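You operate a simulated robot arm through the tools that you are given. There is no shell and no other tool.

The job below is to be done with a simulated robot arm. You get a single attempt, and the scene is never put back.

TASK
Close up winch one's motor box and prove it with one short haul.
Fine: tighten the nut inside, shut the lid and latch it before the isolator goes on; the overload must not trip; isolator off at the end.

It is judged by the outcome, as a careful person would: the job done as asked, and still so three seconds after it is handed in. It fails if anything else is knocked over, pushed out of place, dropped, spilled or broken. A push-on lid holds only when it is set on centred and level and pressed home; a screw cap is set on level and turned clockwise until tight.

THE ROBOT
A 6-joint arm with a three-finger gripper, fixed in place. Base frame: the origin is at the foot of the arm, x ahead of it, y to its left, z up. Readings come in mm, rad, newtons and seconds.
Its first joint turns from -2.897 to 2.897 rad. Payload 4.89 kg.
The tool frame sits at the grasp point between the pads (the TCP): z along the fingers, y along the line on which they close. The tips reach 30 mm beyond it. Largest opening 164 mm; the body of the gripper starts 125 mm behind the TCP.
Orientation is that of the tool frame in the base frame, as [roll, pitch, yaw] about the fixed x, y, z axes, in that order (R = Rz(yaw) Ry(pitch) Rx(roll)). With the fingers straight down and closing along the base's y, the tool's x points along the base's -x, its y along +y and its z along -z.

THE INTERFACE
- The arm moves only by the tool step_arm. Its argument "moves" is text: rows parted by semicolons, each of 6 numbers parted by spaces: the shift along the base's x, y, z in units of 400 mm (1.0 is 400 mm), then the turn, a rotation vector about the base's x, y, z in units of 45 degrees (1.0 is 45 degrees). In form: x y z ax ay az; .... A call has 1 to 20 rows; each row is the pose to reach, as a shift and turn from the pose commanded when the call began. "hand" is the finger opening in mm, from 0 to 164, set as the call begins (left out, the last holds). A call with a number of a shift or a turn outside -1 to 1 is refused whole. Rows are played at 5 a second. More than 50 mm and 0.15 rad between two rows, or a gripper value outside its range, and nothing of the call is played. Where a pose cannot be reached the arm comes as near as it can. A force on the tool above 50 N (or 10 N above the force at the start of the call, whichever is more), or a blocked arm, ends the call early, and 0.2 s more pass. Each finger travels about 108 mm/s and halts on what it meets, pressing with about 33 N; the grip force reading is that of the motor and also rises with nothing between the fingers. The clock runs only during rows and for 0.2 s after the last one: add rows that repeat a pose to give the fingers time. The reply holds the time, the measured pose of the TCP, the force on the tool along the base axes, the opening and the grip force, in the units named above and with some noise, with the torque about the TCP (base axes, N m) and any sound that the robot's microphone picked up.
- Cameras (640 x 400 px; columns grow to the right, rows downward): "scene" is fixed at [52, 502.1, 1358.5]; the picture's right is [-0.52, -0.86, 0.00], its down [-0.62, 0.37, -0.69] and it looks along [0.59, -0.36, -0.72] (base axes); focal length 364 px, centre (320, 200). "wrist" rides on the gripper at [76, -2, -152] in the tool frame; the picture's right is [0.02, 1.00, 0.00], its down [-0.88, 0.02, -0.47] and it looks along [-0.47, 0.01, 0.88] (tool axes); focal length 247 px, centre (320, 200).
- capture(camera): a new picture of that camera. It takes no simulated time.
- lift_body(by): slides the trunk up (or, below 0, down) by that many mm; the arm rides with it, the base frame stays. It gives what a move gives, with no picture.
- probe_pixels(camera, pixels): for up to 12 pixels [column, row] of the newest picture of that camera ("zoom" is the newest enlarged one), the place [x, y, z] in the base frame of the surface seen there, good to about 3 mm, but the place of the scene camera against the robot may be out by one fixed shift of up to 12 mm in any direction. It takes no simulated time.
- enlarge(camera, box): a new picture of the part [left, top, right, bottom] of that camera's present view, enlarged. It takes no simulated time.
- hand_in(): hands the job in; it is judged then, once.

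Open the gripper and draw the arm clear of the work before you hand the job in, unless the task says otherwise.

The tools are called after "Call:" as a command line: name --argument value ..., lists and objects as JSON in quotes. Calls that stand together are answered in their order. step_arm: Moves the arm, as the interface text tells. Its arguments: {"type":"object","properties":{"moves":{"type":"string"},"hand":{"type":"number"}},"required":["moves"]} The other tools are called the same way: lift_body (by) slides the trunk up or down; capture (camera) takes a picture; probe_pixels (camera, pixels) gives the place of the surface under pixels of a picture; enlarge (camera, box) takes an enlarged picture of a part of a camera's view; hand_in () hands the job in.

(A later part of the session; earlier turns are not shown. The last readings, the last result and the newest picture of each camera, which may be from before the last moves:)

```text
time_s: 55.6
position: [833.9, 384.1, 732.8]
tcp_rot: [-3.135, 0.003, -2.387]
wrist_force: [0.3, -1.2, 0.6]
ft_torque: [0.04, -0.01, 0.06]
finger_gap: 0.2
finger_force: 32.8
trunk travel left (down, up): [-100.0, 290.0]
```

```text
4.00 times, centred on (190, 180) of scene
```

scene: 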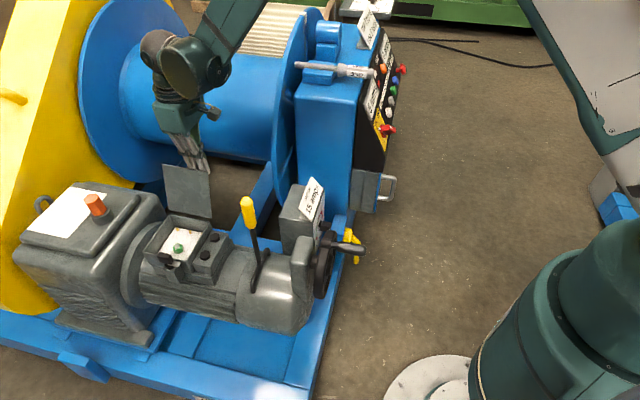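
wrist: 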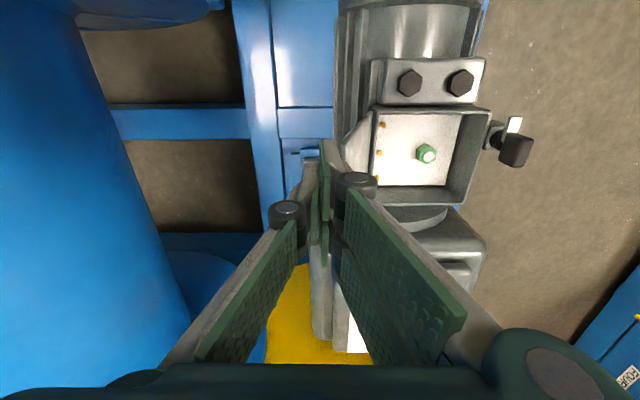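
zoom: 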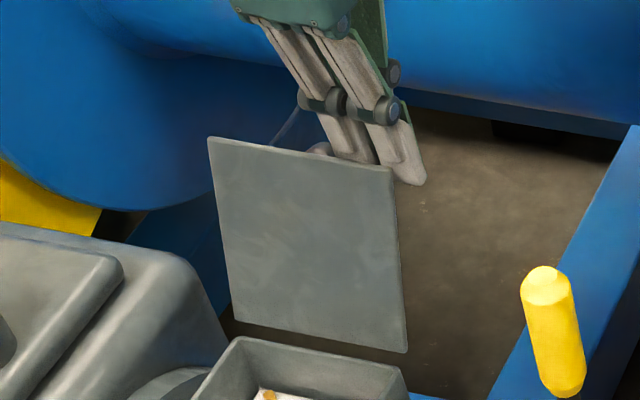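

Free of the knob now, no force. I pull the lid up and over slowly along its arc to about 30° past vertical.

Call:
step_arm --moves "-0.0133 0.0133 0.003 0 0 0; -0.0274 0.0274 0.0055 0 0 0; -0.0415 0.0415 0.0105 0 0 0; -0.0574 0.0574 0.0143 0 0 0; -0.0734 0.0734 0.018 0 0 0; -0.0875 0.0875 0.0205 0 0 0; -0.1034 0.1034 0.0205 0 0 0; -0.1193 0.1193 0.0193 0 0 0; -0.1405 0.1405 0.013 0 0 0; -0.16 0.16 0.0055 0 0 0; -0.1759 0.1759 -0.0033 0 0 0; -0.19 0.19 -0.013 0 0 0"

Call:
capture --camera "wrist"

Call:
enlarge --camera "scene" --box '[140, 130, 240, 290]'

```text
time_s: 58.2
position: [756.4, 458.8, 727.5]
tcp_rot: [-3.136, 0.004, -2.387]
wrist_force: [-0.3, -0.9, 0.0]
ft_torque: [0.05, -0.02, 0.0]
finger_gap: 0.0
finger_force: 33.0
trunk travel left (down, up): [-100.0, 290.0]
```

```text
taken
```

wrist: 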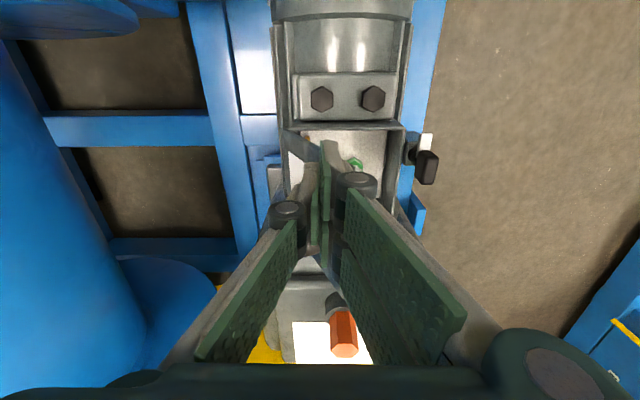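

```text
2.50 times, centred on (190, 210) of scene
```

zoom: 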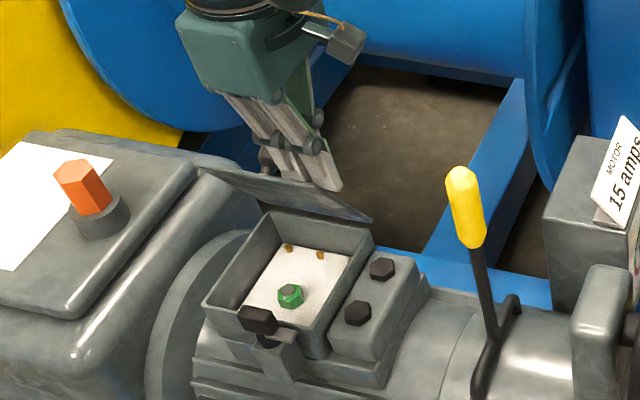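

The lid follows, now tilted over the box. I carry on down the arc, keeping clear of the knob, until almost shut.

Call:
step_arm --moves "-0.017 0.011 -0.0125 0 0 0; -0.034 0.022 -0.026 0 0 0; -0.049 0.037 -0.0438 0 0 0; -0.0606 0.0486 -0.061 0 0 0; -0.073 0.061 -0.081 0 0 0; -0.0829 0.0709 -0.101 0 0 0; -0.0907 0.0787 -0.124 0 0 0; -0.0977 0.0857 -0.146 0 0 0; -0.1048 0.0928 -0.169 0 0 0; -0.1083 0.0963 -0.194 0 0 0; -0.1119 0.0999 -0.216 0 0 0; -0.1119 0.0999 -0.216 0 0 0"

Call:
capture --camera "wrist"

Call:
enlarge --camera "scene" --box '[140, 150, 240, 290]'

```text
time_s: 60.8
position: [711.4, 499.7, 641.9]
tcp_rot: [-3.135, 0.004, -2.384]
wrist_force: [-0.6, 0.9, 1.1]
ft_torque: [0.02, 0.04, 0.0]
finger_gap: 0.0
finger_force: 33.0
trunk travel left (down, up): [-100.0, 290.0]
```

```text
taken
```

wrist: 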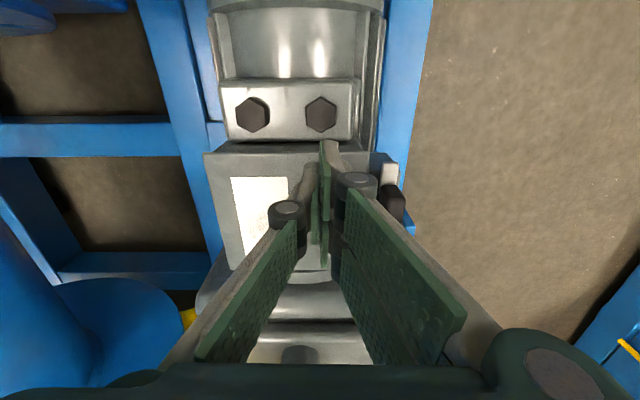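

```text
2.86 times, centred on (190, 220) of scene
```

zoom: 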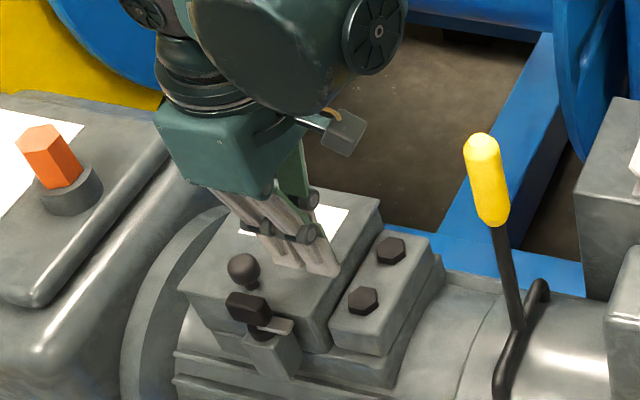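

The lid lies on the box. I press it gently down in 2 mm steps to be sure it is home.

Call:
step_arm --moves "0 0 -0.005 0 0 0; 0 0 -0.01 0 0 0; 0 0 -0.015 0 0 0; 0 0 -0.02 0 0 0; 0 0 -0.02 0 0 0"

Call:
enlarge --camera "scene" --box '[140, 210, 220, 280]'

```text
time_s: 62.0
position: [711.4, 498.9, 634.3]
tcp_rot: [-3.135, 0.003, -2.387]
wrist_force: [0.7, 0.9, 0.9]
ft_torque: [0.01, -0.02, 0.02]
finger_gap: 0.0
finger_force: 33.2
trunk travel left (down, up): [-100.0, 290.0]
```

```text
5.71 times, centred on (180, 245) of scene
```

zoom: 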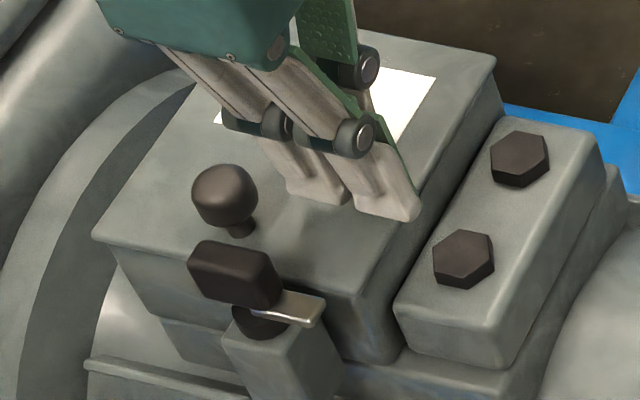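

Lid looks flush; still no contact at tip z≈604. I go a little lower until it touches.

Call:
step_arm --moves "0 0 -0.005 0 0 0; 0 0 -0.01 0 0 0; 0 0 -0.015 0 0 0; 0 0 -0.02 0 0 0; 0 0 -0.025 0 0 0; 0 0 -0.03 0 0 0; 0 0 -0.03 0 0 0"

```text
time_s: 63.6
position: [712.8, 498.8, 621.9]
tcp_rot: [-3.134, 0.003, -2.386]
wrist_force: [0.3, 0.0, 0.6]
ft_torque: [0.0, -0.01, -0.02]
finger_gap: 0.0
finger_force: 32.9
trunk travel left (down, up): [-100.0, 290.0]
```

Tips at 592; another few mm in 1 mm steps.

Call:
step_arm --moves "0 0 -0.0025 0 0 0; 0 0 -0.005 0 0 0; 0 0 -0.0075 0 0 0; 0 0 -0.01 0 0 0; 0 0 -0.0125 0 0 0; 0 0 -0.0125 0 0 0"

```text
time_s: 65.0
position: [711.8, 498.2, 618.8]
tcp_rot: [-3.135, 0.004, -2.386]
wrist_force: [10.0, 11.5, 42.1]
ft_torque: [0.17, -0.1, 0.01]
finger_gap: 6.1
finger_force: 45.0
trunk travel left (down, up): [-100.0, 290.0]
```

42 N press: the lid is home. I raise up and take a look at lid and latch.

Call:
step_arm --moves "0 0 0.02 0 0 0; 0 0 0.1 0 0 0; -0.02 0.04 0.2 0 0 0; -0.04 0.08 0.3 0 0 0; -0.06 0.12 0.38 0 0 0; -0.06 0.12 0.38 0 0 0"

Call:
capture --camera "wrist"

Call:
enlarge --camera "wrist" --box '[250, 80, 410, 200]'

Call:
enlarge --camera "scene" --box '[130, 200, 230, 280]'

```text
time_s: 66.4
position: [688.0, 547.1, 770.4]
tcp_rot: [-3.133, 0.004, -2.388]
wrist_force: [-0.4, 0.3, 0.4]
ft_torque: [-0.02, 0.02, 0.0]
finger_gap: 0.1
finger_force: 44.8
trunk travel left (down, up): [-100.0, 290.0]
```

```text
taken
```

wrist: 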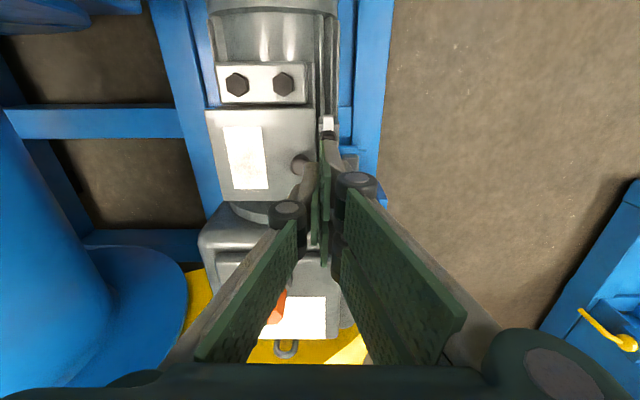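

```text
3.33 times, centred on (330, 140) of wrist
```

zoom: 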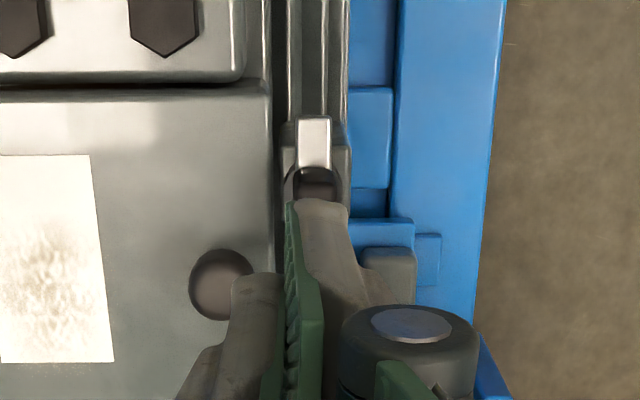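

```text
5.00 times, centred on (180, 240) of scene
```

zoom: 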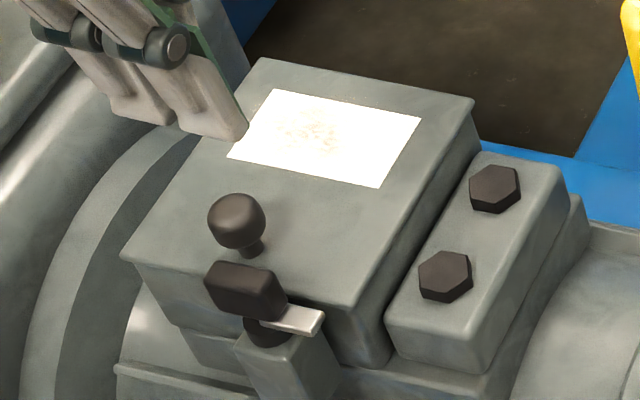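

The lid is shut flush. For the latch I open the fingers and shift so the camera sees its handle, tongue and pivot clearly.

Call:
step_arm --hand 110 --moves "0.05 0.05 0 0 0 0; 0.1 0.1 0 0 0 0; 0.1 0.1 0 0 0 0; 0.1 0.1 0 0 0 0"

Call:
capture --camera "wrist"

Call:
enlarge --camera "wrist" --box '[270, 70, 370, 150]'

```text
time_s: 67.4
position: [726.5, 586.7, 770.1]
tcp_rot: [-3.134, 0.004, -2.386]
wrist_force: [1.2, -0.4, -0.2]
ft_torque: [-0.01, 0.01, 0.01]
finger_gap: 109.9
finger_force: 0.1
trunk travel left (down, up): [-100.0, 290.0]
```

```text
taken
```

wrist: 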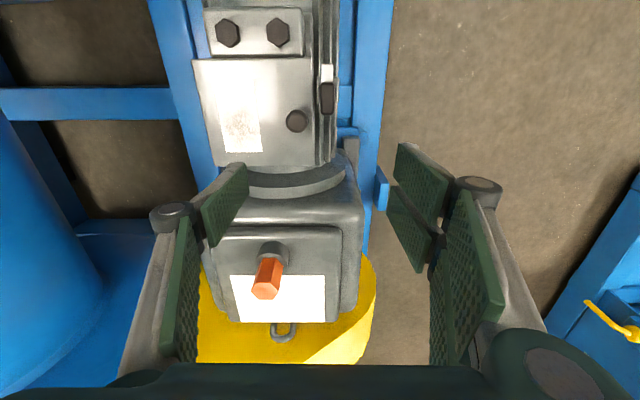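

```text
5.00 times, centred on (320, 110) of wrist
```

zoom: 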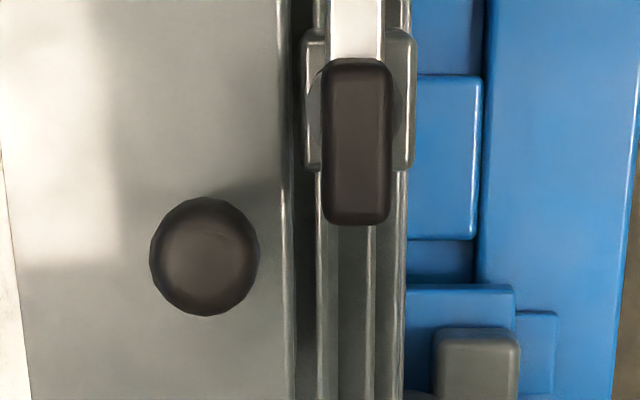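

Clear view: disc pivot around zoom (360,105), handle bar from (357,60) to (357,225), tongue going up. I probe them.

Call:
probe_pixels --camera "zoom" --pixels '[[357, 75], [357, 140], [357, 210], [330, 140], [384, 140], [315, 105], [400, 105], [310, 160], [405, 50], [355, 15], [205, 255], [275, 100]]'

Call:
enlarge --camera "wrist" --box '[280, 40, 380, 120]'

Call:
probe_pixels --camera "zoom" --pixels '[[300, 130], [300, 180], [282, 180], [325, 180], [340, 260], [255, 330], [305, 222], [350, 215], [255, 260], [160, 380], [300, 290], [240, 200]]'

```text
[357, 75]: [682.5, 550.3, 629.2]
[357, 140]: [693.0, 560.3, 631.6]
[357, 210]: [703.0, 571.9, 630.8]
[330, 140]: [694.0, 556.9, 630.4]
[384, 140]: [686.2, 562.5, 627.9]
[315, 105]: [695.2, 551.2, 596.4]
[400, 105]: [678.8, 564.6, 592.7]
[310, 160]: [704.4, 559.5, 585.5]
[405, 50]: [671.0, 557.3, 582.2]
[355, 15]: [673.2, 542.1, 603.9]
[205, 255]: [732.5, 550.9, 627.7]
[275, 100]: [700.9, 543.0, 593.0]
```

```text
5.00 times, centred on (330, 80) of wrist
```

zoom: 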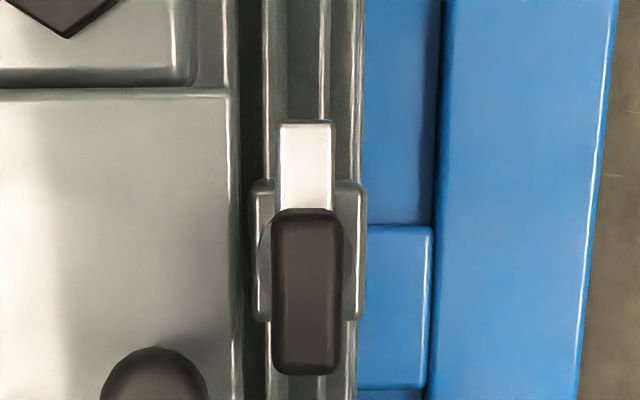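

```text
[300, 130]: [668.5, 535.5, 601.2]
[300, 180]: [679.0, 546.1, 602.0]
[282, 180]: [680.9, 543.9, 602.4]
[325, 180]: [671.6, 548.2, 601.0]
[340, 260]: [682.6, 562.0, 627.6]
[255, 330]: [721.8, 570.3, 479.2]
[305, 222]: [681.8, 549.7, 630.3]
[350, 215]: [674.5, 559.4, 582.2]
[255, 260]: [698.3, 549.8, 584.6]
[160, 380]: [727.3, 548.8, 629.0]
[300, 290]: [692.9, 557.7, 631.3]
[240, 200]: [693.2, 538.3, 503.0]
```

Handle top z≈630, centre ≈(692,561), pivot ≈(688.5,557.5), tongue 30 mm toward the handwheel at z≈602; it needs a quarter turn counter-clockwise to lie over the lid. I go above the handle with 36 mm opening, stopping with tips just above it.

Call:
step_arm --hand 36 --moves "-0.03 -0.023 0 0 0 0.02; -0.06 -0.045 0 0 0 0.038; -0.0888 -0.0668 0 0 0 0.038; -0.0888 -0.0668 -0.1 0 0 0.038; -0.0888 -0.0668 -0.18 0 0 0.038; -0.0888 -0.0668 -0.25 0 0 0.038; -0.0888 -0.0668 -0.25 0 0 0.038"

Call:
capture --camera "wrist"

Call:
enlarge --camera "wrist" --box '[250, 110, 390, 230]'

Call:
enlarge --camera "scene" --box '[130, 200, 230, 280]'

```text
time_s: 69.0
position: [695.8, 561.6, 667.5]
tcp_rot: [-3.135, 0.003, -2.356]
wrist_force: [-0.5, 0.4, 0.7]
ft_torque: [0.01, -0.01, 0.0]
finger_gap: 36.1
finger_force: 0.1
trunk travel left (down, up): [-100.0, 290.0]
```

```text
taken
```

wrist: 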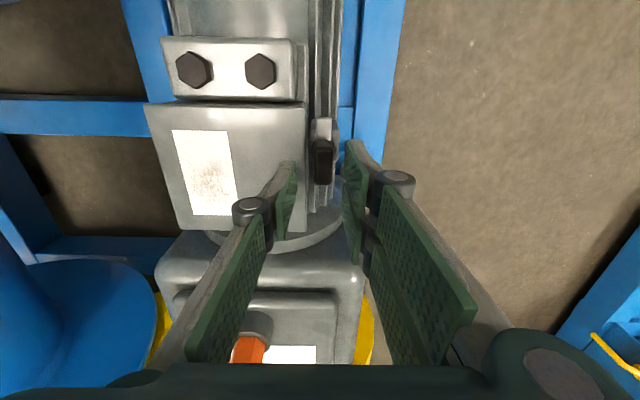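

```text
3.33 times, centred on (320, 170) of wrist
```

zoom: 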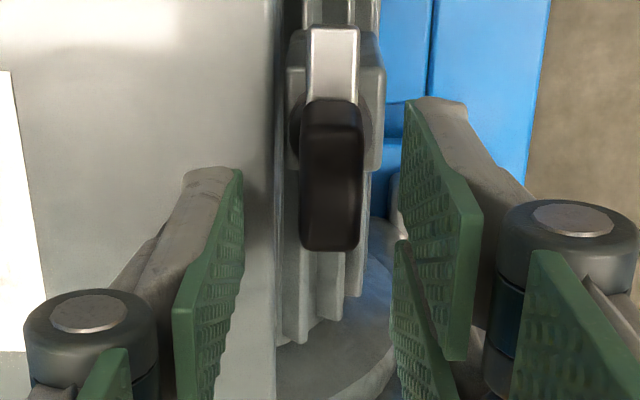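

```text
5.00 times, centred on (180, 240) of scene
```

zoom: 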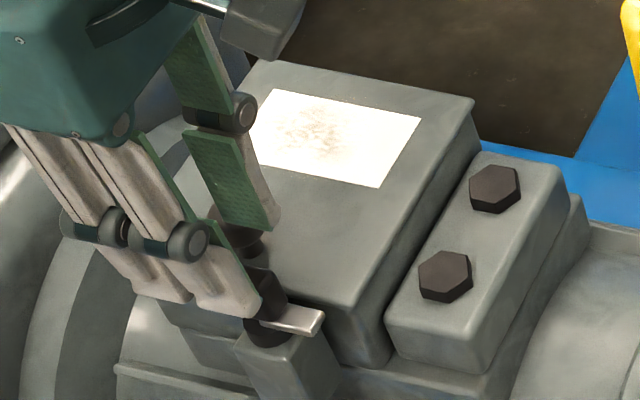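

I probe the handle again from here to centre exactly.

Call:
enlarge --camera "wrist" --box '[270, 100, 370, 200]'

Call:
probe_pixels --camera "zoom" --pixels '[[333, 125], [333, 165], [333, 205], [333, 235], [310, 170], [355, 170], [330, 70], [333, 45], [290, 140], [384, 110], [300, 110], [380, 150]]'

```text
4.00 times, centred on (320, 150) of wrist
```

zoom: 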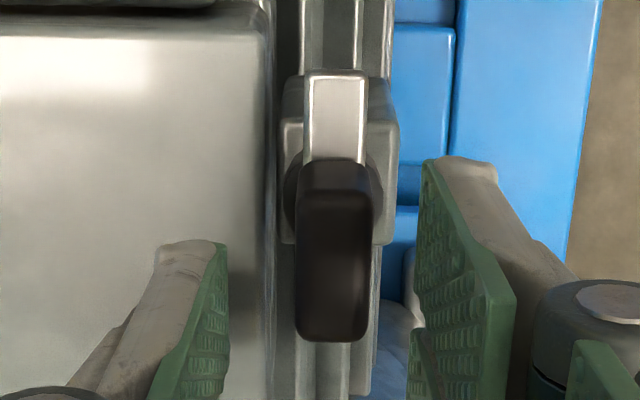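

```text
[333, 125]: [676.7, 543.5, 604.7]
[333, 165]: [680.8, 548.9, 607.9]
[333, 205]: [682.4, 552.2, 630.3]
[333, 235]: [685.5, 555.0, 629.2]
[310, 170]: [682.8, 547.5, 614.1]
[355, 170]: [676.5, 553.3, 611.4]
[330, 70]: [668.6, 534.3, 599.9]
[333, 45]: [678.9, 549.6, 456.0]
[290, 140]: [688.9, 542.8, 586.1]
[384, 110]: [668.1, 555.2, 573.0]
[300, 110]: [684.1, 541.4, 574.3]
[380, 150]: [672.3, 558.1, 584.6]
```

Handle centre ≈(690.5,559.5). I shift by (−5,−2.5) mm, lower so tips are at z≈609, and close gently on it.

Call:
step_arm --moves "-0.0125 -0.006 0 0 0 0; -0.0125 -0.006 -0.03 0 0 0; -0.0125 -0.006 -0.06 0 0 0; -0.0125 -0.006 -0.071 0 0 0; -0.0125 -0.006 -0.071 0 0 0"

Call:
enlarge --camera "wrist" --box '[250, 110, 390, 230]'

Call:
enlarge --camera "scene" --box '[130, 200, 230, 280]'

```text
time_s: 70.2
position: [688.0, 557.4, 640.7]
tcp_rot: [-3.135, 0.004, -2.358]
wrist_force: [0.6, 0.2, -0.5]
ft_torque: [0.0, 0.01, 0.0]
finger_gap: 36.1
finger_force: 0.1
trunk travel left (down, up): [-100.0, 290.0]
```

```text
3.33 times, centred on (320, 170) of wrist
```

zoom: 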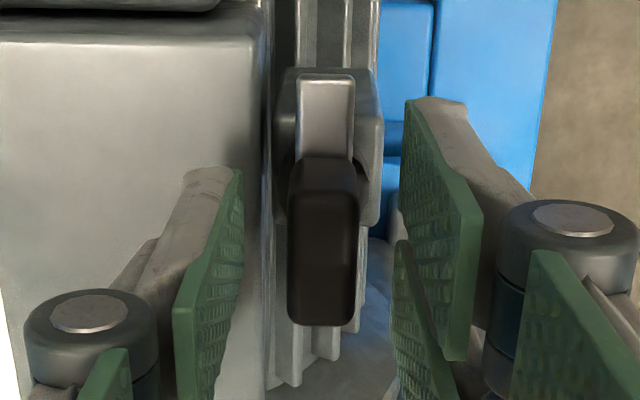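

```text
5.00 times, centred on (180, 240) of scene
```

zoom: 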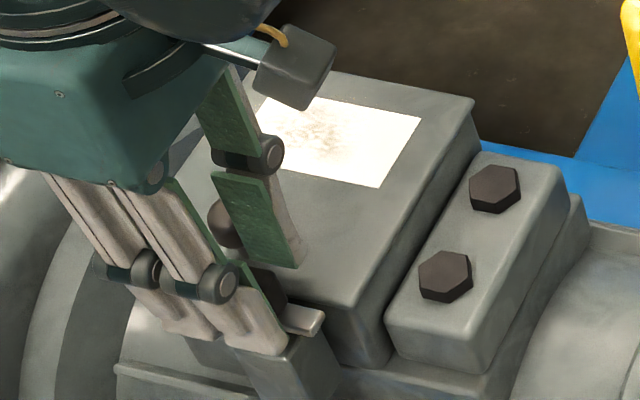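

The handle is now centred between the fingers. I close on it.

Call:
step_arm --hand 0 --moves "0 0 0 0 0 0; 0 0 0 0 0 0; 0 0 0 0 0 0; 0 0 0 0 0 0"

Call:
enlarge --camera "wrist" --box '[250, 110, 390, 230]'

```text
time_s: 71.2
position: [688.0, 558.2, 640.9]
tcp_rot: [-3.135, 0.003, -2.357]
wrist_force: [-10.5, 6.8, -4.6]
ft_torque: [0.38, 0.14, 0.01]
finger_gap: 15.9
finger_force: 44.6
trunk travel left (down, up): [-100.0, 290.0]
```

```text
3.33 times, centred on (320, 170) of wrist
```

zoom: 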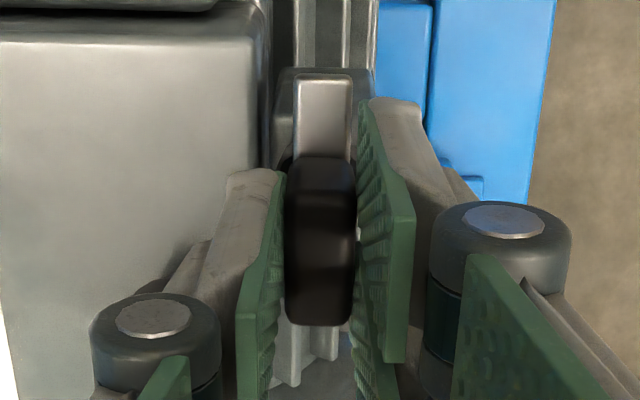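

Gripped (15.9 mm). I turn it counter-clockwise about the pivot, first 45°, watching forces.

Call:
step_arm --moves "-0.0014 0.0012 0 0 0 0.1667; -0.0029 0.0023 0 0 0 0.3333; -0.0046 0.0031 0 0 0 0.5; -0.0064 0.0037 0 0 0 0.6667; -0.0082 0.004 0 0 0 0.8333; -0.01 0.0042 0 0 0 1; -0.01 0.0042 0 0 0 1"

Call:
enlarge --camera "wrist" --box '[250, 110, 390, 230]'

Call:
enlarge --camera "scene" --box '[130, 200, 230, 280]'

```text
time_s: 72.8
position: [686.5, 560.2, 641.0]
tcp_rot: [-3.13, 0.004, -1.571]
wrist_force: [7.4, -1.7, 1.8]
ft_torque: [0.4, -0.22, 0.03]
finger_gap: 16.1
finger_force: 44.9
trunk travel left (down, up): [-100.0, 290.0]
stopped in row 7: the force on the tool passed its limit at 52 N (the readings are from after the stop); the commanded pose is now the measured one
```

```text
3.33 times, centred on (320, 170) of wrist
```

zoom: 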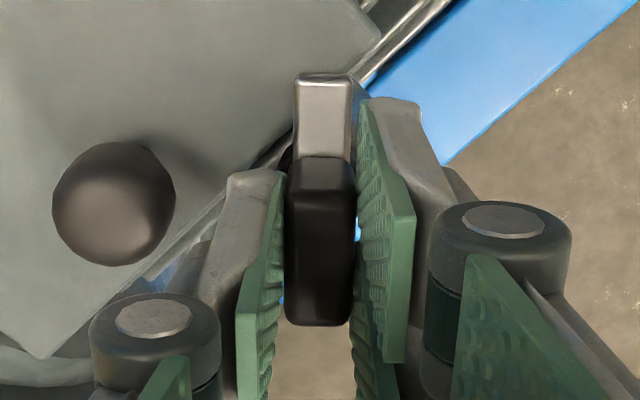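

```text
5.00 times, centred on (180, 240) of scene
```

zoom: 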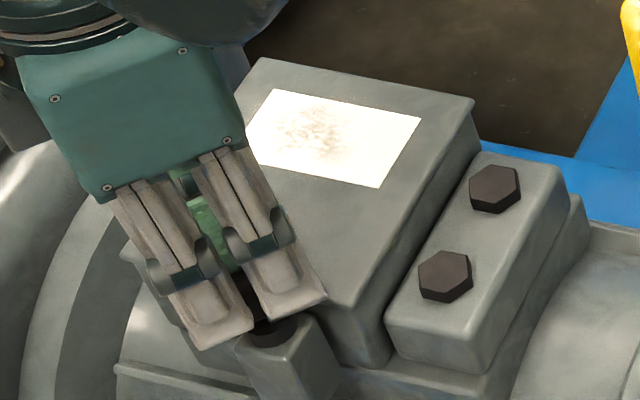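

Turned 45° with the handle; the stop re-centred me. I turn the remaining 45° with less offset.

Call:
step_arm --moves "-0.0007 -0.0001 0 0 0 0.1667; -0.0015 -0.0003 0 0 0 0.3333; -0.0022 -0.0006 0 0 0 0.5; -0.003 -0.001 0 0 0 0.6667; -0.0037 -0.0013 0 0 0 0.8333; -0.0044 -0.0018 0 0 0 1; -0.0044 -0.0018 0 0 0 1"

Call:
enlarge --camera "wrist" --box '[250, 110, 390, 230]'

Call:
enlarge --camera "scene" --box '[130, 200, 230, 280]'

```text
time_s: 74.4
position: [685.4, 559.4, 641.2]
tcp_rot: [-3.131, 0.005, -0.786]
wrist_force: [36.0, 4.0, 5.7]
ft_torque: [0.4, -0.58, 0.03]
finger_gap: 15.5
finger_force: 44.7
trunk travel left (down, up): [-100.0, 290.0]
```

```text
3.33 times, centred on (320, 170) of wrist
```

zoom: 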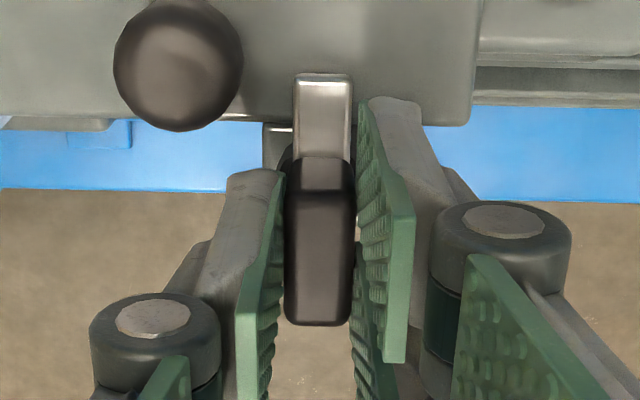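

```text
5.00 times, centred on (180, 240) of scene
```

zoom: 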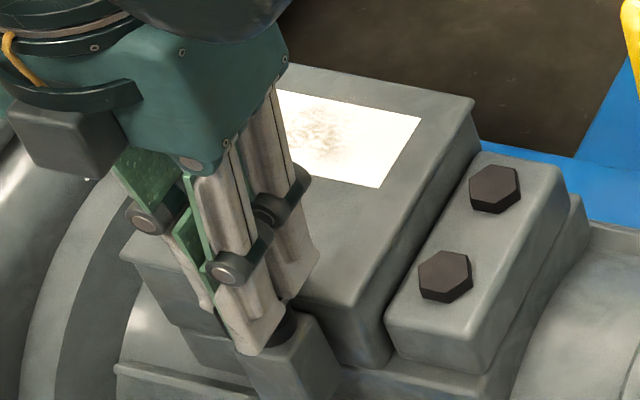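

The tongue now points over the lid. I relieve the side force and nudge a few degrees more to see if there is an end stop.

Call:
step_arm --moves "0.003 0 0 0 0 0; 0.003 0 0 0 0 0.07; 0.003 0 0 0 0 0.14; 0.003 0 0 0 0 0.14"

Call:
enlarge --camera "wrist" --box '[250, 110, 390, 230]'

```text
time_s: 75.4
position: [686.3, 559.1, 641.1]
tcp_rot: [-3.132, 0.005, -0.673]
wrist_force: [12.5, 4.5, 3.6]
ft_torque: [0.33, 0.03, -1.45]
finger_gap: 18.1
finger_force: 44.9
trunk travel left (down, up): [-100.0, 290.0]
```

```text
3.33 times, centred on (320, 170) of wrist
```

zoom: 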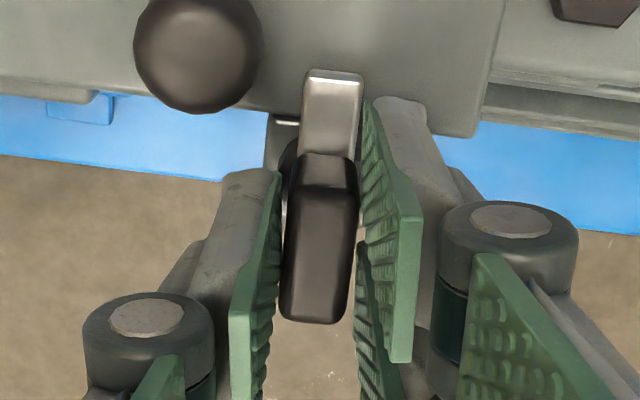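

A firm stop (−1.45 N·m): the latch is fully over at 90°. I ease back the same angle, open and lift off.

Call:
step_arm --moves "0 0 0 0 0 -0.06; 0 0 0 0 0 -0.12; 0 0 0 0 0 -0.12"

Call:
step_arm --hand 40 --moves "0 0 0 0 0 0; 0 0 0 0 0 0; 0 0 0.08 0 0 0; 0 0 0.18 0 0 0; 0 0 0.29 0 0 0; 0 0 0.4 0 0 0; 0 0 0.4 0 0 0"

Call:
capture --camera "wrist"

Call:
enlarge --camera "wrist" --box '[250, 70, 390, 190]'

Call:
capture --camera "scene"

Call:
enlarge --camera "scene" --box '[130, 200, 230, 280]'

```text
time_s: 76.2
position: [685.1, 560.0, 640.8]
tcp_rot: [-3.133, 0.002, -0.769]
wrist_force: [-6.2, 9.6, 1.7]
ft_torque: [0.51, 0.44, -0.53]
finger_gap: 15.9
finger_force: 45.6
trunk travel left (down, up): [-100.0, 290.0]
```

```text
time_s: 77.8
position: [686.6, 557.8, 800.6]
tcp_rot: [-3.133, 0.003, -0.77]
wrist_force: [-0.3, 0.1, 0.3]
ft_torque: [-0.03, -0.01, -0.01]
finger_gap: 40.2
finger_force: 0.1
trunk travel left (down, up): [-100.0, 290.0]
```

```text
taken
```

wrist: 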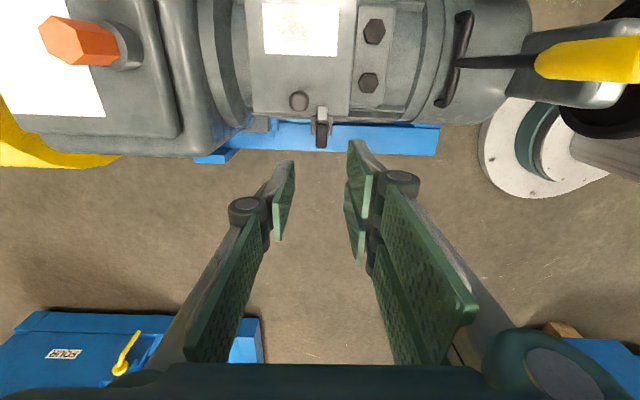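

```text
3.33 times, centred on (320, 130) of wrist
```

zoom: 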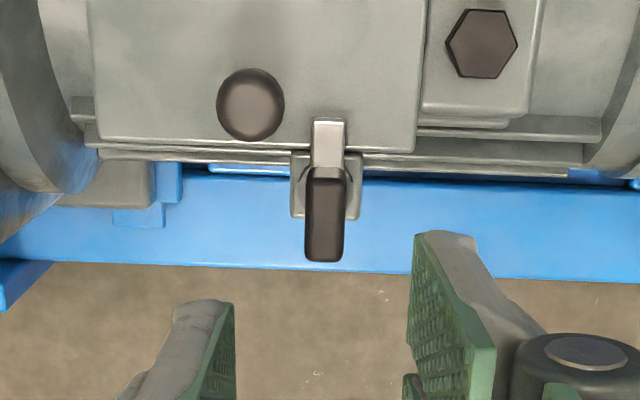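

```text
taken
```

scene: 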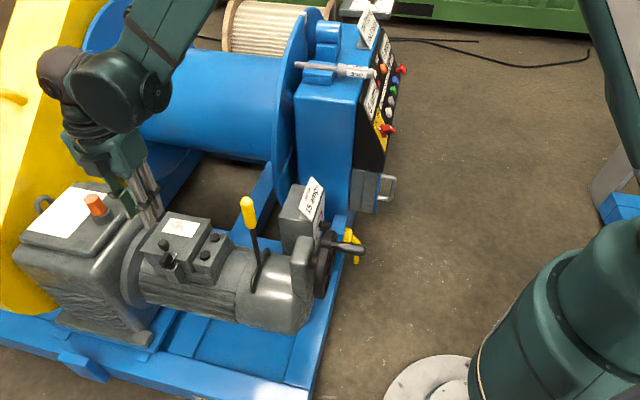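

```text
5.00 times, centred on (180, 240) of scene
```

zoom: 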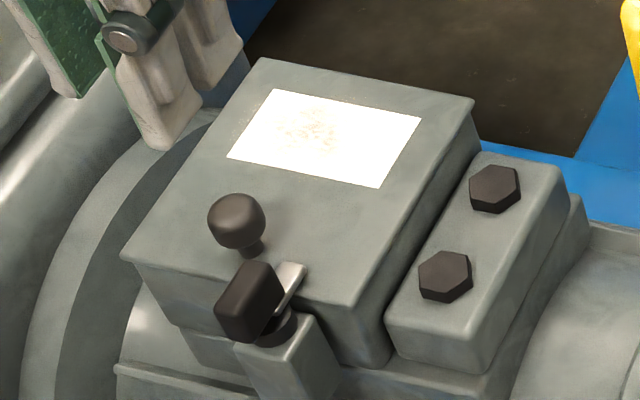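

The latch tongue lies over the lid: box closed and latched. Now I go up and back toward the panel, unwinding the wrist yaw on the way.

Call:
step_arm --moves "0 0 0.1 0 0 0; 0 0 0.2 0 0 -0.1; -0.024 -0.066 0.3 0 0 -0.2; -0.048 -0.132 0.36 0 0 -0.3; -0.072 -0.198 0.42 0 0 -0.4; -0.096 -0.264 0.48 0 0 -0.5; -0.12 -0.33 0.52 0 0 -0.6; -0.144 -0.396 0.56 0 0 -0.7; -0.168 -0.462 0.58 0 0 -0.8; -0.192 -0.528 0.6 0 0 -0.9; -0.2165 -0.5945 0.6 0 0 -1"

Call:
step_arm --moves "0 -0.11 0 0 0 -0.12; 0 -0.22 0 0 0 -0.24; 0 -0.33 0 0 0 -0.36; 0 -0.44 0 0 0 -0.48; 0 -0.55 0 0 0 -0.6; 0 -0.66 0 0 0 -0.72; 0 -0.77 0 0 0 -0.84; 0 -0.88 0 0 0 -0.95; 0 -1 0 0 0 -1; 0 -1 0 0 0 -1"

```text
time_s: 80.2
position: [598.9, 321.1, 1040.5]
tcp_rot: [-3.132, 0.005, -1.556]
wrist_force: [1.1, 1.6, -0.1]
ft_torque: [-0.16, 0.1, 0.05]
finger_gap: 40.2
finger_force: 0.1
trunk travel left (down, up): [-100.0, 290.0]
```

```text
time_s: 82.4
position: [596.4, -78.2, 1041.3]
tcp_rot: [-3.131, 0.005, -2.339]
wrist_force: [-0.4, 0.7, 0.5]
ft_torque: [-0.09, 0.0, -0.03]
finger_gap: 40.2
finger_force: 0.0
trunk travel left (down, up): [-100.0, 290.0]
```

At (596,−78,1041) with yaw 45°. I tilt the tool to face the panel squarely (63°) while moving to the front of it.

Call:
step_arm --moves "0 -0.08 0 0.09 -0.09 0; 0 -0.16 0 0.18 -0.18 0; 0 -0.24 0 0.27 -0.27 0; 0 -0.32 0 0.36 -0.36 0; 0 -0.4 -0.03 0.45 -0.45 0; 0 -0.48 -0.06 0.54 -0.54 0; 0 -0.55 -0.1 0.63 -0.63 0; 0 -0.6 -0.14 0.72 -0.72 0; 0 -0.63 -0.18 0.81 -0.81 0; 0 -0.63 -0.2 0.9 -0.9 0; 0 -0.63 -0.2 0.99 -0.99 0; 0 -0.63 -0.2 0.99 -0.99 0"

Call:
capture --camera "wrist"

Call:
capture --camera "scene"

```text
time_s: 85.0
position: [600.0, -331.2, 960.8]
tcp_rot: [-3.102, 1.102, -2.323]
wrist_force: [0.2, 0.2, 0.4]
ft_torque: [0.03, 0.02, 0.0]
finger_gap: 40.1
finger_force: 0.0
trunk travel left (down, up): [-100.0, 290.0]
```

```text
taken
```

wrist: 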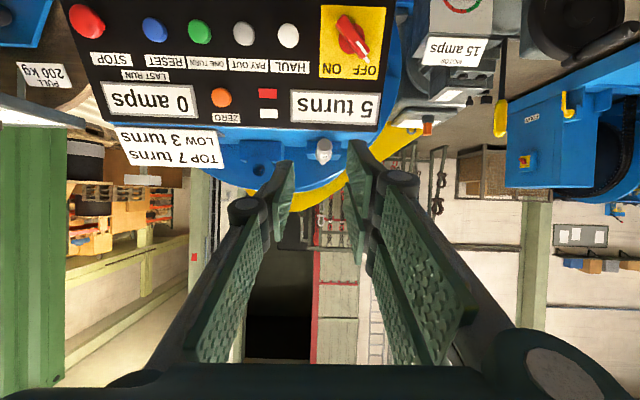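

```text
taken
```

scene: 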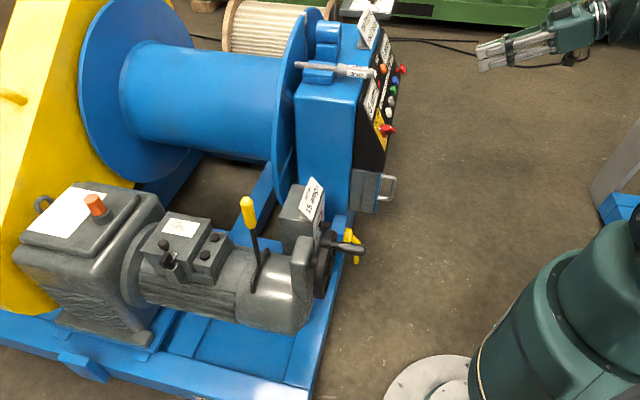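

Tool axis now squarely faces the panel. I move in front of the isolator, 130 mm off it, to check the centring.

Call:
step_arm --hand 60 --moves "0.02 0.048 -0.08 0 0 0; 0.04 0.096 -0.16 0 0 0; 0.065 0.144 -0.24 0 0 0; 0.085 0.192 -0.32 0 0 0; 0.11 0.24 -0.4 0 0 0; 0.13 0.288 -0.477 0 0 0; 0.13 0.288 -0.477 0 0 0"

Call:
capture --camera "wrist"

Call:
capture --camera "scene"

```text
time_s: 86.6
position: [680.9, -247.4, 814.8]
tcp_rot: [-3.102, 1.101, -2.32]
wrist_force: [-0.2, 0.7, 0.5]
ft_torque: [-0.05, 0.0, -0.05]
finger_gap: 59.9
finger_force: 0.1
out of reach, approached as far as the arm can: row 4, 5, 6, 7
trunk travel left (down, up): [-100.0, 290.0]
```

```text
taken
```

wrist: 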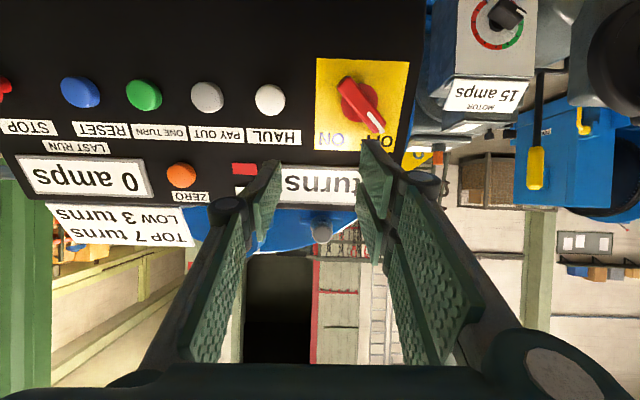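

```text
taken
```

scene: 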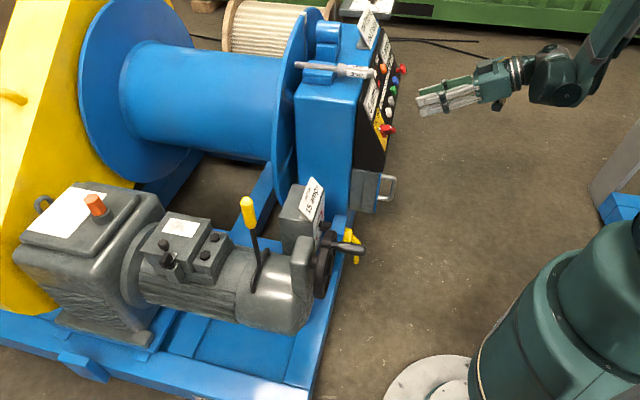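

Too folded for that square pose (the wrist gets too close to the base). I back out to the earlier pose and lower the trunk 100 mm, which gives the wrist more room.

Call:
step_arm --moves "-0.05 -0.05 0.1 0 0 0; -0.1 -0.12 0.2 0 0 0; -0.17 -0.18 0.3 0 0 0; -0.2 -0.21 0.36 0 0 0; -0.2 -0.21 0.36 0 0 0"

Call:
lift_body --by -100

```text
refused: row 2 steps farther than a row can; nothing moved
```

```text
time_s: 87.9
position: [680.9, -248.4, 716.7]
tcp_rot: [-3.103, 1.101, -2.321]
wrist_force: [0.1, -0.3, -0.3]
ft_torque: [0.0, -0.05, 0.02]
finger_gap: 59.7
finger_force: 0.0
trunk travel left (down, up): [0.0, 390.0]
```

The lift ran though the move was refused; the arm is still clear (about 75 mm from tips to panel). I try the square pose in front of the isolator again from here.

Call:
step_arm --moves "-0.01 0.04 0.03 0 0 0; -0.02 0.08 0.06 0 0 0; -0.025 0.1275 0.0975 0 0 0; -0.025 0.1275 0.0975 0 0 0"

Call:
capture --camera "wrist"

Call:
capture --camera "scene"

```text
time_s: 88.9
position: [671.3, -198.5, 754.0]
tcp_rot: [-3.102, 1.101, -2.321]
wrist_force: [0.4, 0.1, 1.0]
ft_torque: [0.03, -0.01, 0.07]
finger_gap: 59.9
finger_force: 0.1
trunk travel left (down, up): [0.0, 390.0]
```

```text
taken
```

wrist: 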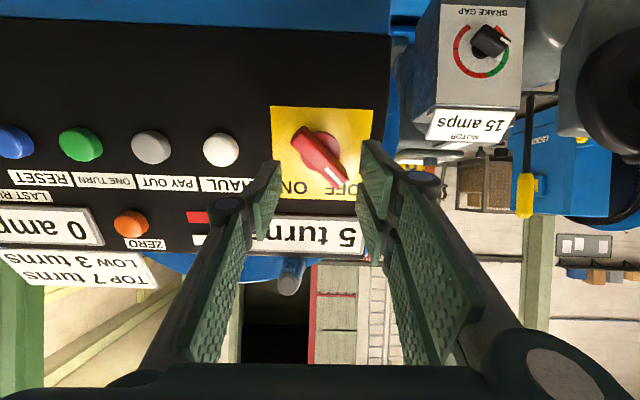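

```text
taken
```

scene: 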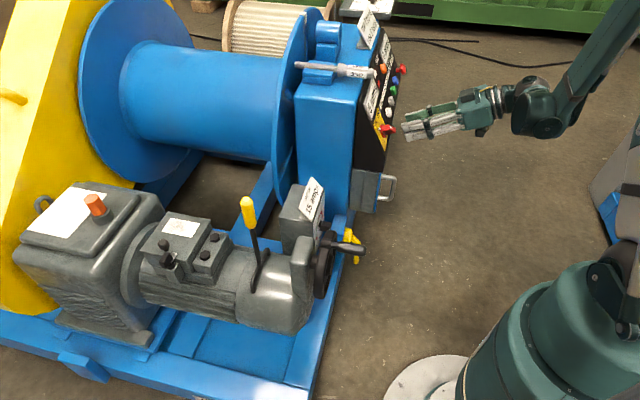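

Now the square pose works, and the isolator handle is right ahead at (322,155). I enlarge isolator and brake-gap dial, and probe the handle.

Call:
enlarge --camera "wrist" --box '[440, 0, 540, 110]'

Call:
enlarge --camera "wrist" --box '[265, 100, 375, 200]'

Call:
probe_pixels --camera "zoom" --pixels '[[310, 170], [340, 215], [365, 250], [280, 135], [262, 145], [300, 205], [372, 205], [350, 150], [230, 180], [230, 80], [430, 110], [430, 260]]'

```text
3.64 times, centred on (490, 55) of wrist
```

zoom: 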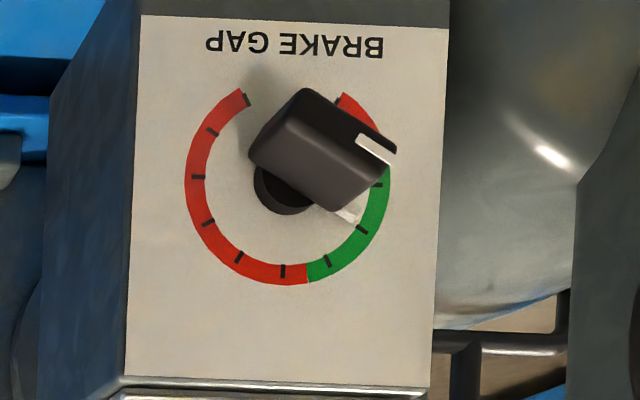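

```text
4.00 times, centred on (320, 150) of wrist
```

zoom: 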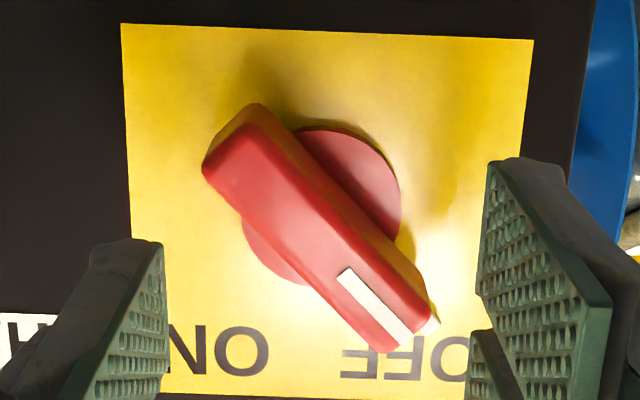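

```text
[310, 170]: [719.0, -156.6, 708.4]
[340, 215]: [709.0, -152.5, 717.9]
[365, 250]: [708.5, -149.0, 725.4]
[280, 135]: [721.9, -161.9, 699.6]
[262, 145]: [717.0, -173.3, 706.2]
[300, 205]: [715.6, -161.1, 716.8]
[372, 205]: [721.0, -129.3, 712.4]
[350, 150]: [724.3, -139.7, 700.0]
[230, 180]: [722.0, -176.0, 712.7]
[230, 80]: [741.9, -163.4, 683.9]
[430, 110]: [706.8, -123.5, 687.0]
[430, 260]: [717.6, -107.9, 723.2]
```

Brake gap pointer is in the green; the tool axis is centred on the isolator handle. I rotate +45° about the panel normal so the fingers straddle the handle bar, opening to 50.

Call:
step_arm --hand 50 --moves "0 0 0 -0.105 -0.105 0.075; 0 0 0 -0.21 -0.21 0.15; 0 0 0 -0.316 -0.316 0.226; 0 0 0 -0.421 -0.421 0.301; 0 0 0 -0.526 -0.526 0.377; 0 0 0 -0.631 -0.631 0.452; 0 0 0 -0.631 -0.631 0.452"

Call:
capture --camera "wrist"

Call:
enlarge --camera "wrist" --box '[250, 90, 390, 200]'

```text
time_s: 90.5
position: [671.9, -196.5, 754.1]
tcp_rot: [-2.176, 0.669, -1.198]
wrist_force: [0.6, 0.2, -0.4]
ft_torque: [-0.04, 0.0, 0.01]
finger_gap: 50.0
finger_force: 0.0
trunk travel left (down, up): [0.0, 390.0]
```

```text
taken
```

wrist: 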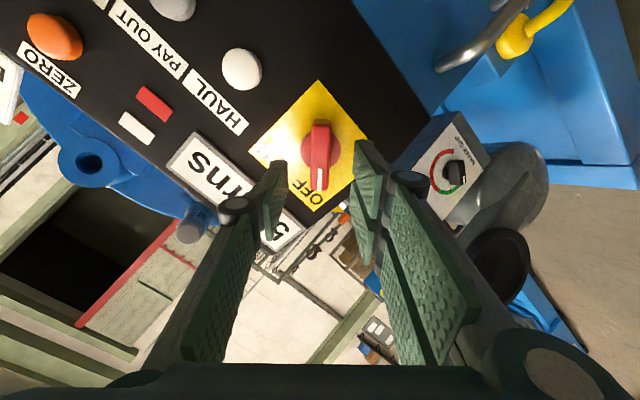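

```text
3.64 times, centred on (320, 145) of wrist
```

zoom: 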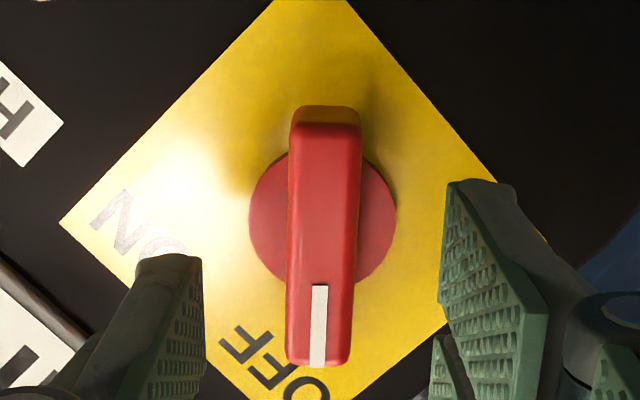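

The handle bar is aligned between the fingers (col 323). I advance 59 mm along the tool axis to straddle it.

Call:
step_arm --moves "0.02 0.02 -0.0143 0 0 0; 0.04 0.04 -0.0286 0 0 0; 0.06 0.06 -0.043 0 0 0; 0.08 0.08 -0.0573 0 0 0; 0.0931 0.0931 -0.0667 0 0 0; 0.0931 0.0931 -0.0667 0 0 0"

Call:
capture --camera "wrist"

Call:
enlarge --camera "wrist" --box '[250, 120, 390, 230]'

Call:
enlarge --camera "scene" --box '[350, 90, 450, 160]'

```text
time_s: 91.9
position: [716.7, -164.1, 737.7]
tcp_rot: [-2.18, 0.669, -1.199]
wrist_force: [0.0, 0.0, 0.3]
ft_torque: [-0.06, -0.03, -0.03]
finger_gap: 50.1
finger_force: 0.0
out of reach, approached as far as the arm can: row 2, 3, 4, 5, 6
trunk travel left (down, up): [0.0, 390.0]
```

```text
taken
```

wrist: 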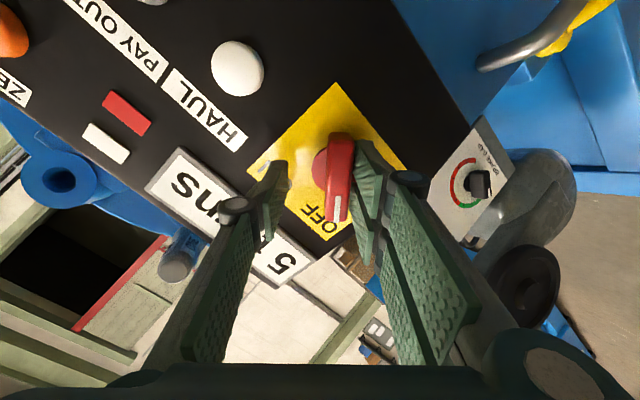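

```text
3.64 times, centred on (320, 175) of wrist
```

zoom: 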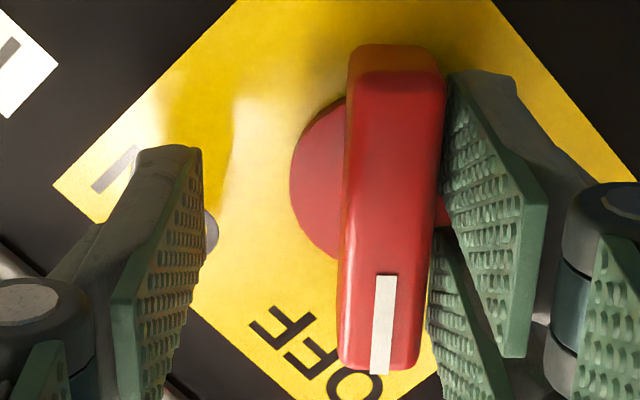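

```text
5.71 times, centred on (400, 125) of scene
```

zoom: 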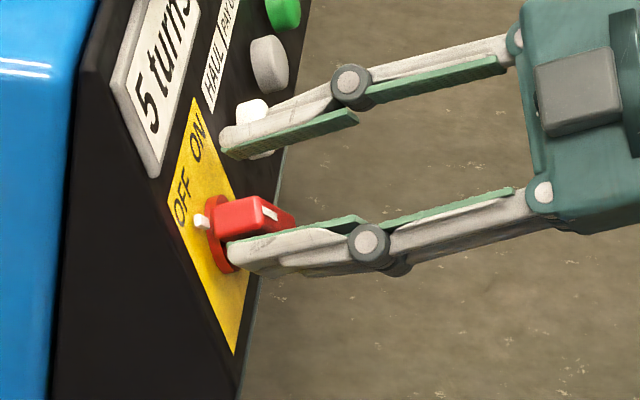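

The arm reached its limit and slid ~12 mm sideways, so the handle sits by one finger. I tilt 5° about the handle bar, which should let the TCP come back on centre.

Call:
step_arm --moves "-0.008 0.003 -0.006 -0.01 0.027 0.023; -0.015 0.006 -0.013 -0.02 0.054 0.047; -0.023 0.009 -0.0193 -0.031 0.081 0.07; -0.023 0.009 -0.0193 -0.031 0.081 0.07"

Call:
capture --camera "wrist"

Call:
enlarge --camera "wrist" --box '[250, 120, 390, 230]'

```text
time_s: 92.9
position: [706.5, -160.4, 728.7]
tcp_rot: [-2.266, 0.67, -1.197]
wrist_force: [0.3, -0.3, 0.0]
ft_torque: [0.02, 0.03, 0.0]
finger_gap: 50.0
finger_force: 0.0
trunk travel left (down, up): [0.0, 390.0]
```

```text
taken
```

wrist: 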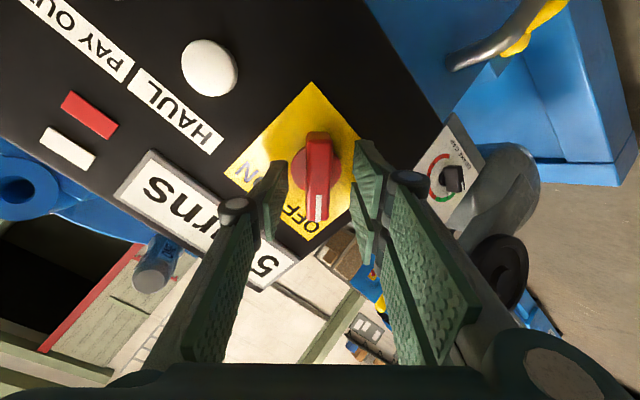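

```text
3.64 times, centred on (320, 175) of wrist
```

zoom: 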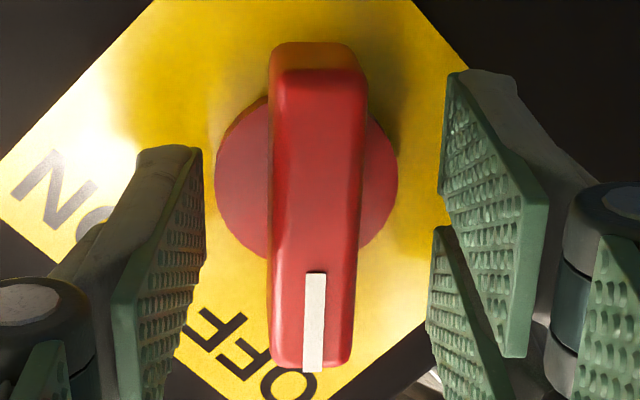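

Now reached, and the handle is centred across the fingers, about 4 mm off along the bar. I shift those 4 mm and close on the bar.

Call:
step_arm --hand 0 --moves "0.0025 -0.0066 -0.0057 0 0 0; 0.0025 -0.0066 -0.0057 0 0 0; 0.0025 -0.0066 -0.0057 0 0 0; 0.0025 -0.0066 -0.0057 0 0 0"

Call:
enlarge --camera "wrist" --box '[250, 120, 390, 230]'

```text
time_s: 93.8
position: [708.7, -161.9, 730.8]
tcp_rot: [-2.26, 0.673, -1.195]
wrist_force: [1.8, 3.3, 12.2]
ft_torque: [0.87, -0.34, -0.96]
finger_gap: 18.7
finger_force: 44.5
trunk travel left (down, up): [0.0, 390.0]
stopped in row 4: the force on the tool passed its limit at 52 N (the readings are from after the stop); the commanded pose is now the measured one
```

```text
3.64 times, centred on (320, 175) of wrist
```

zoom: 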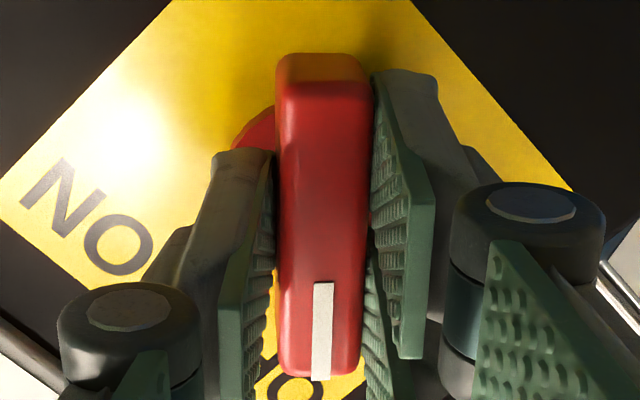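

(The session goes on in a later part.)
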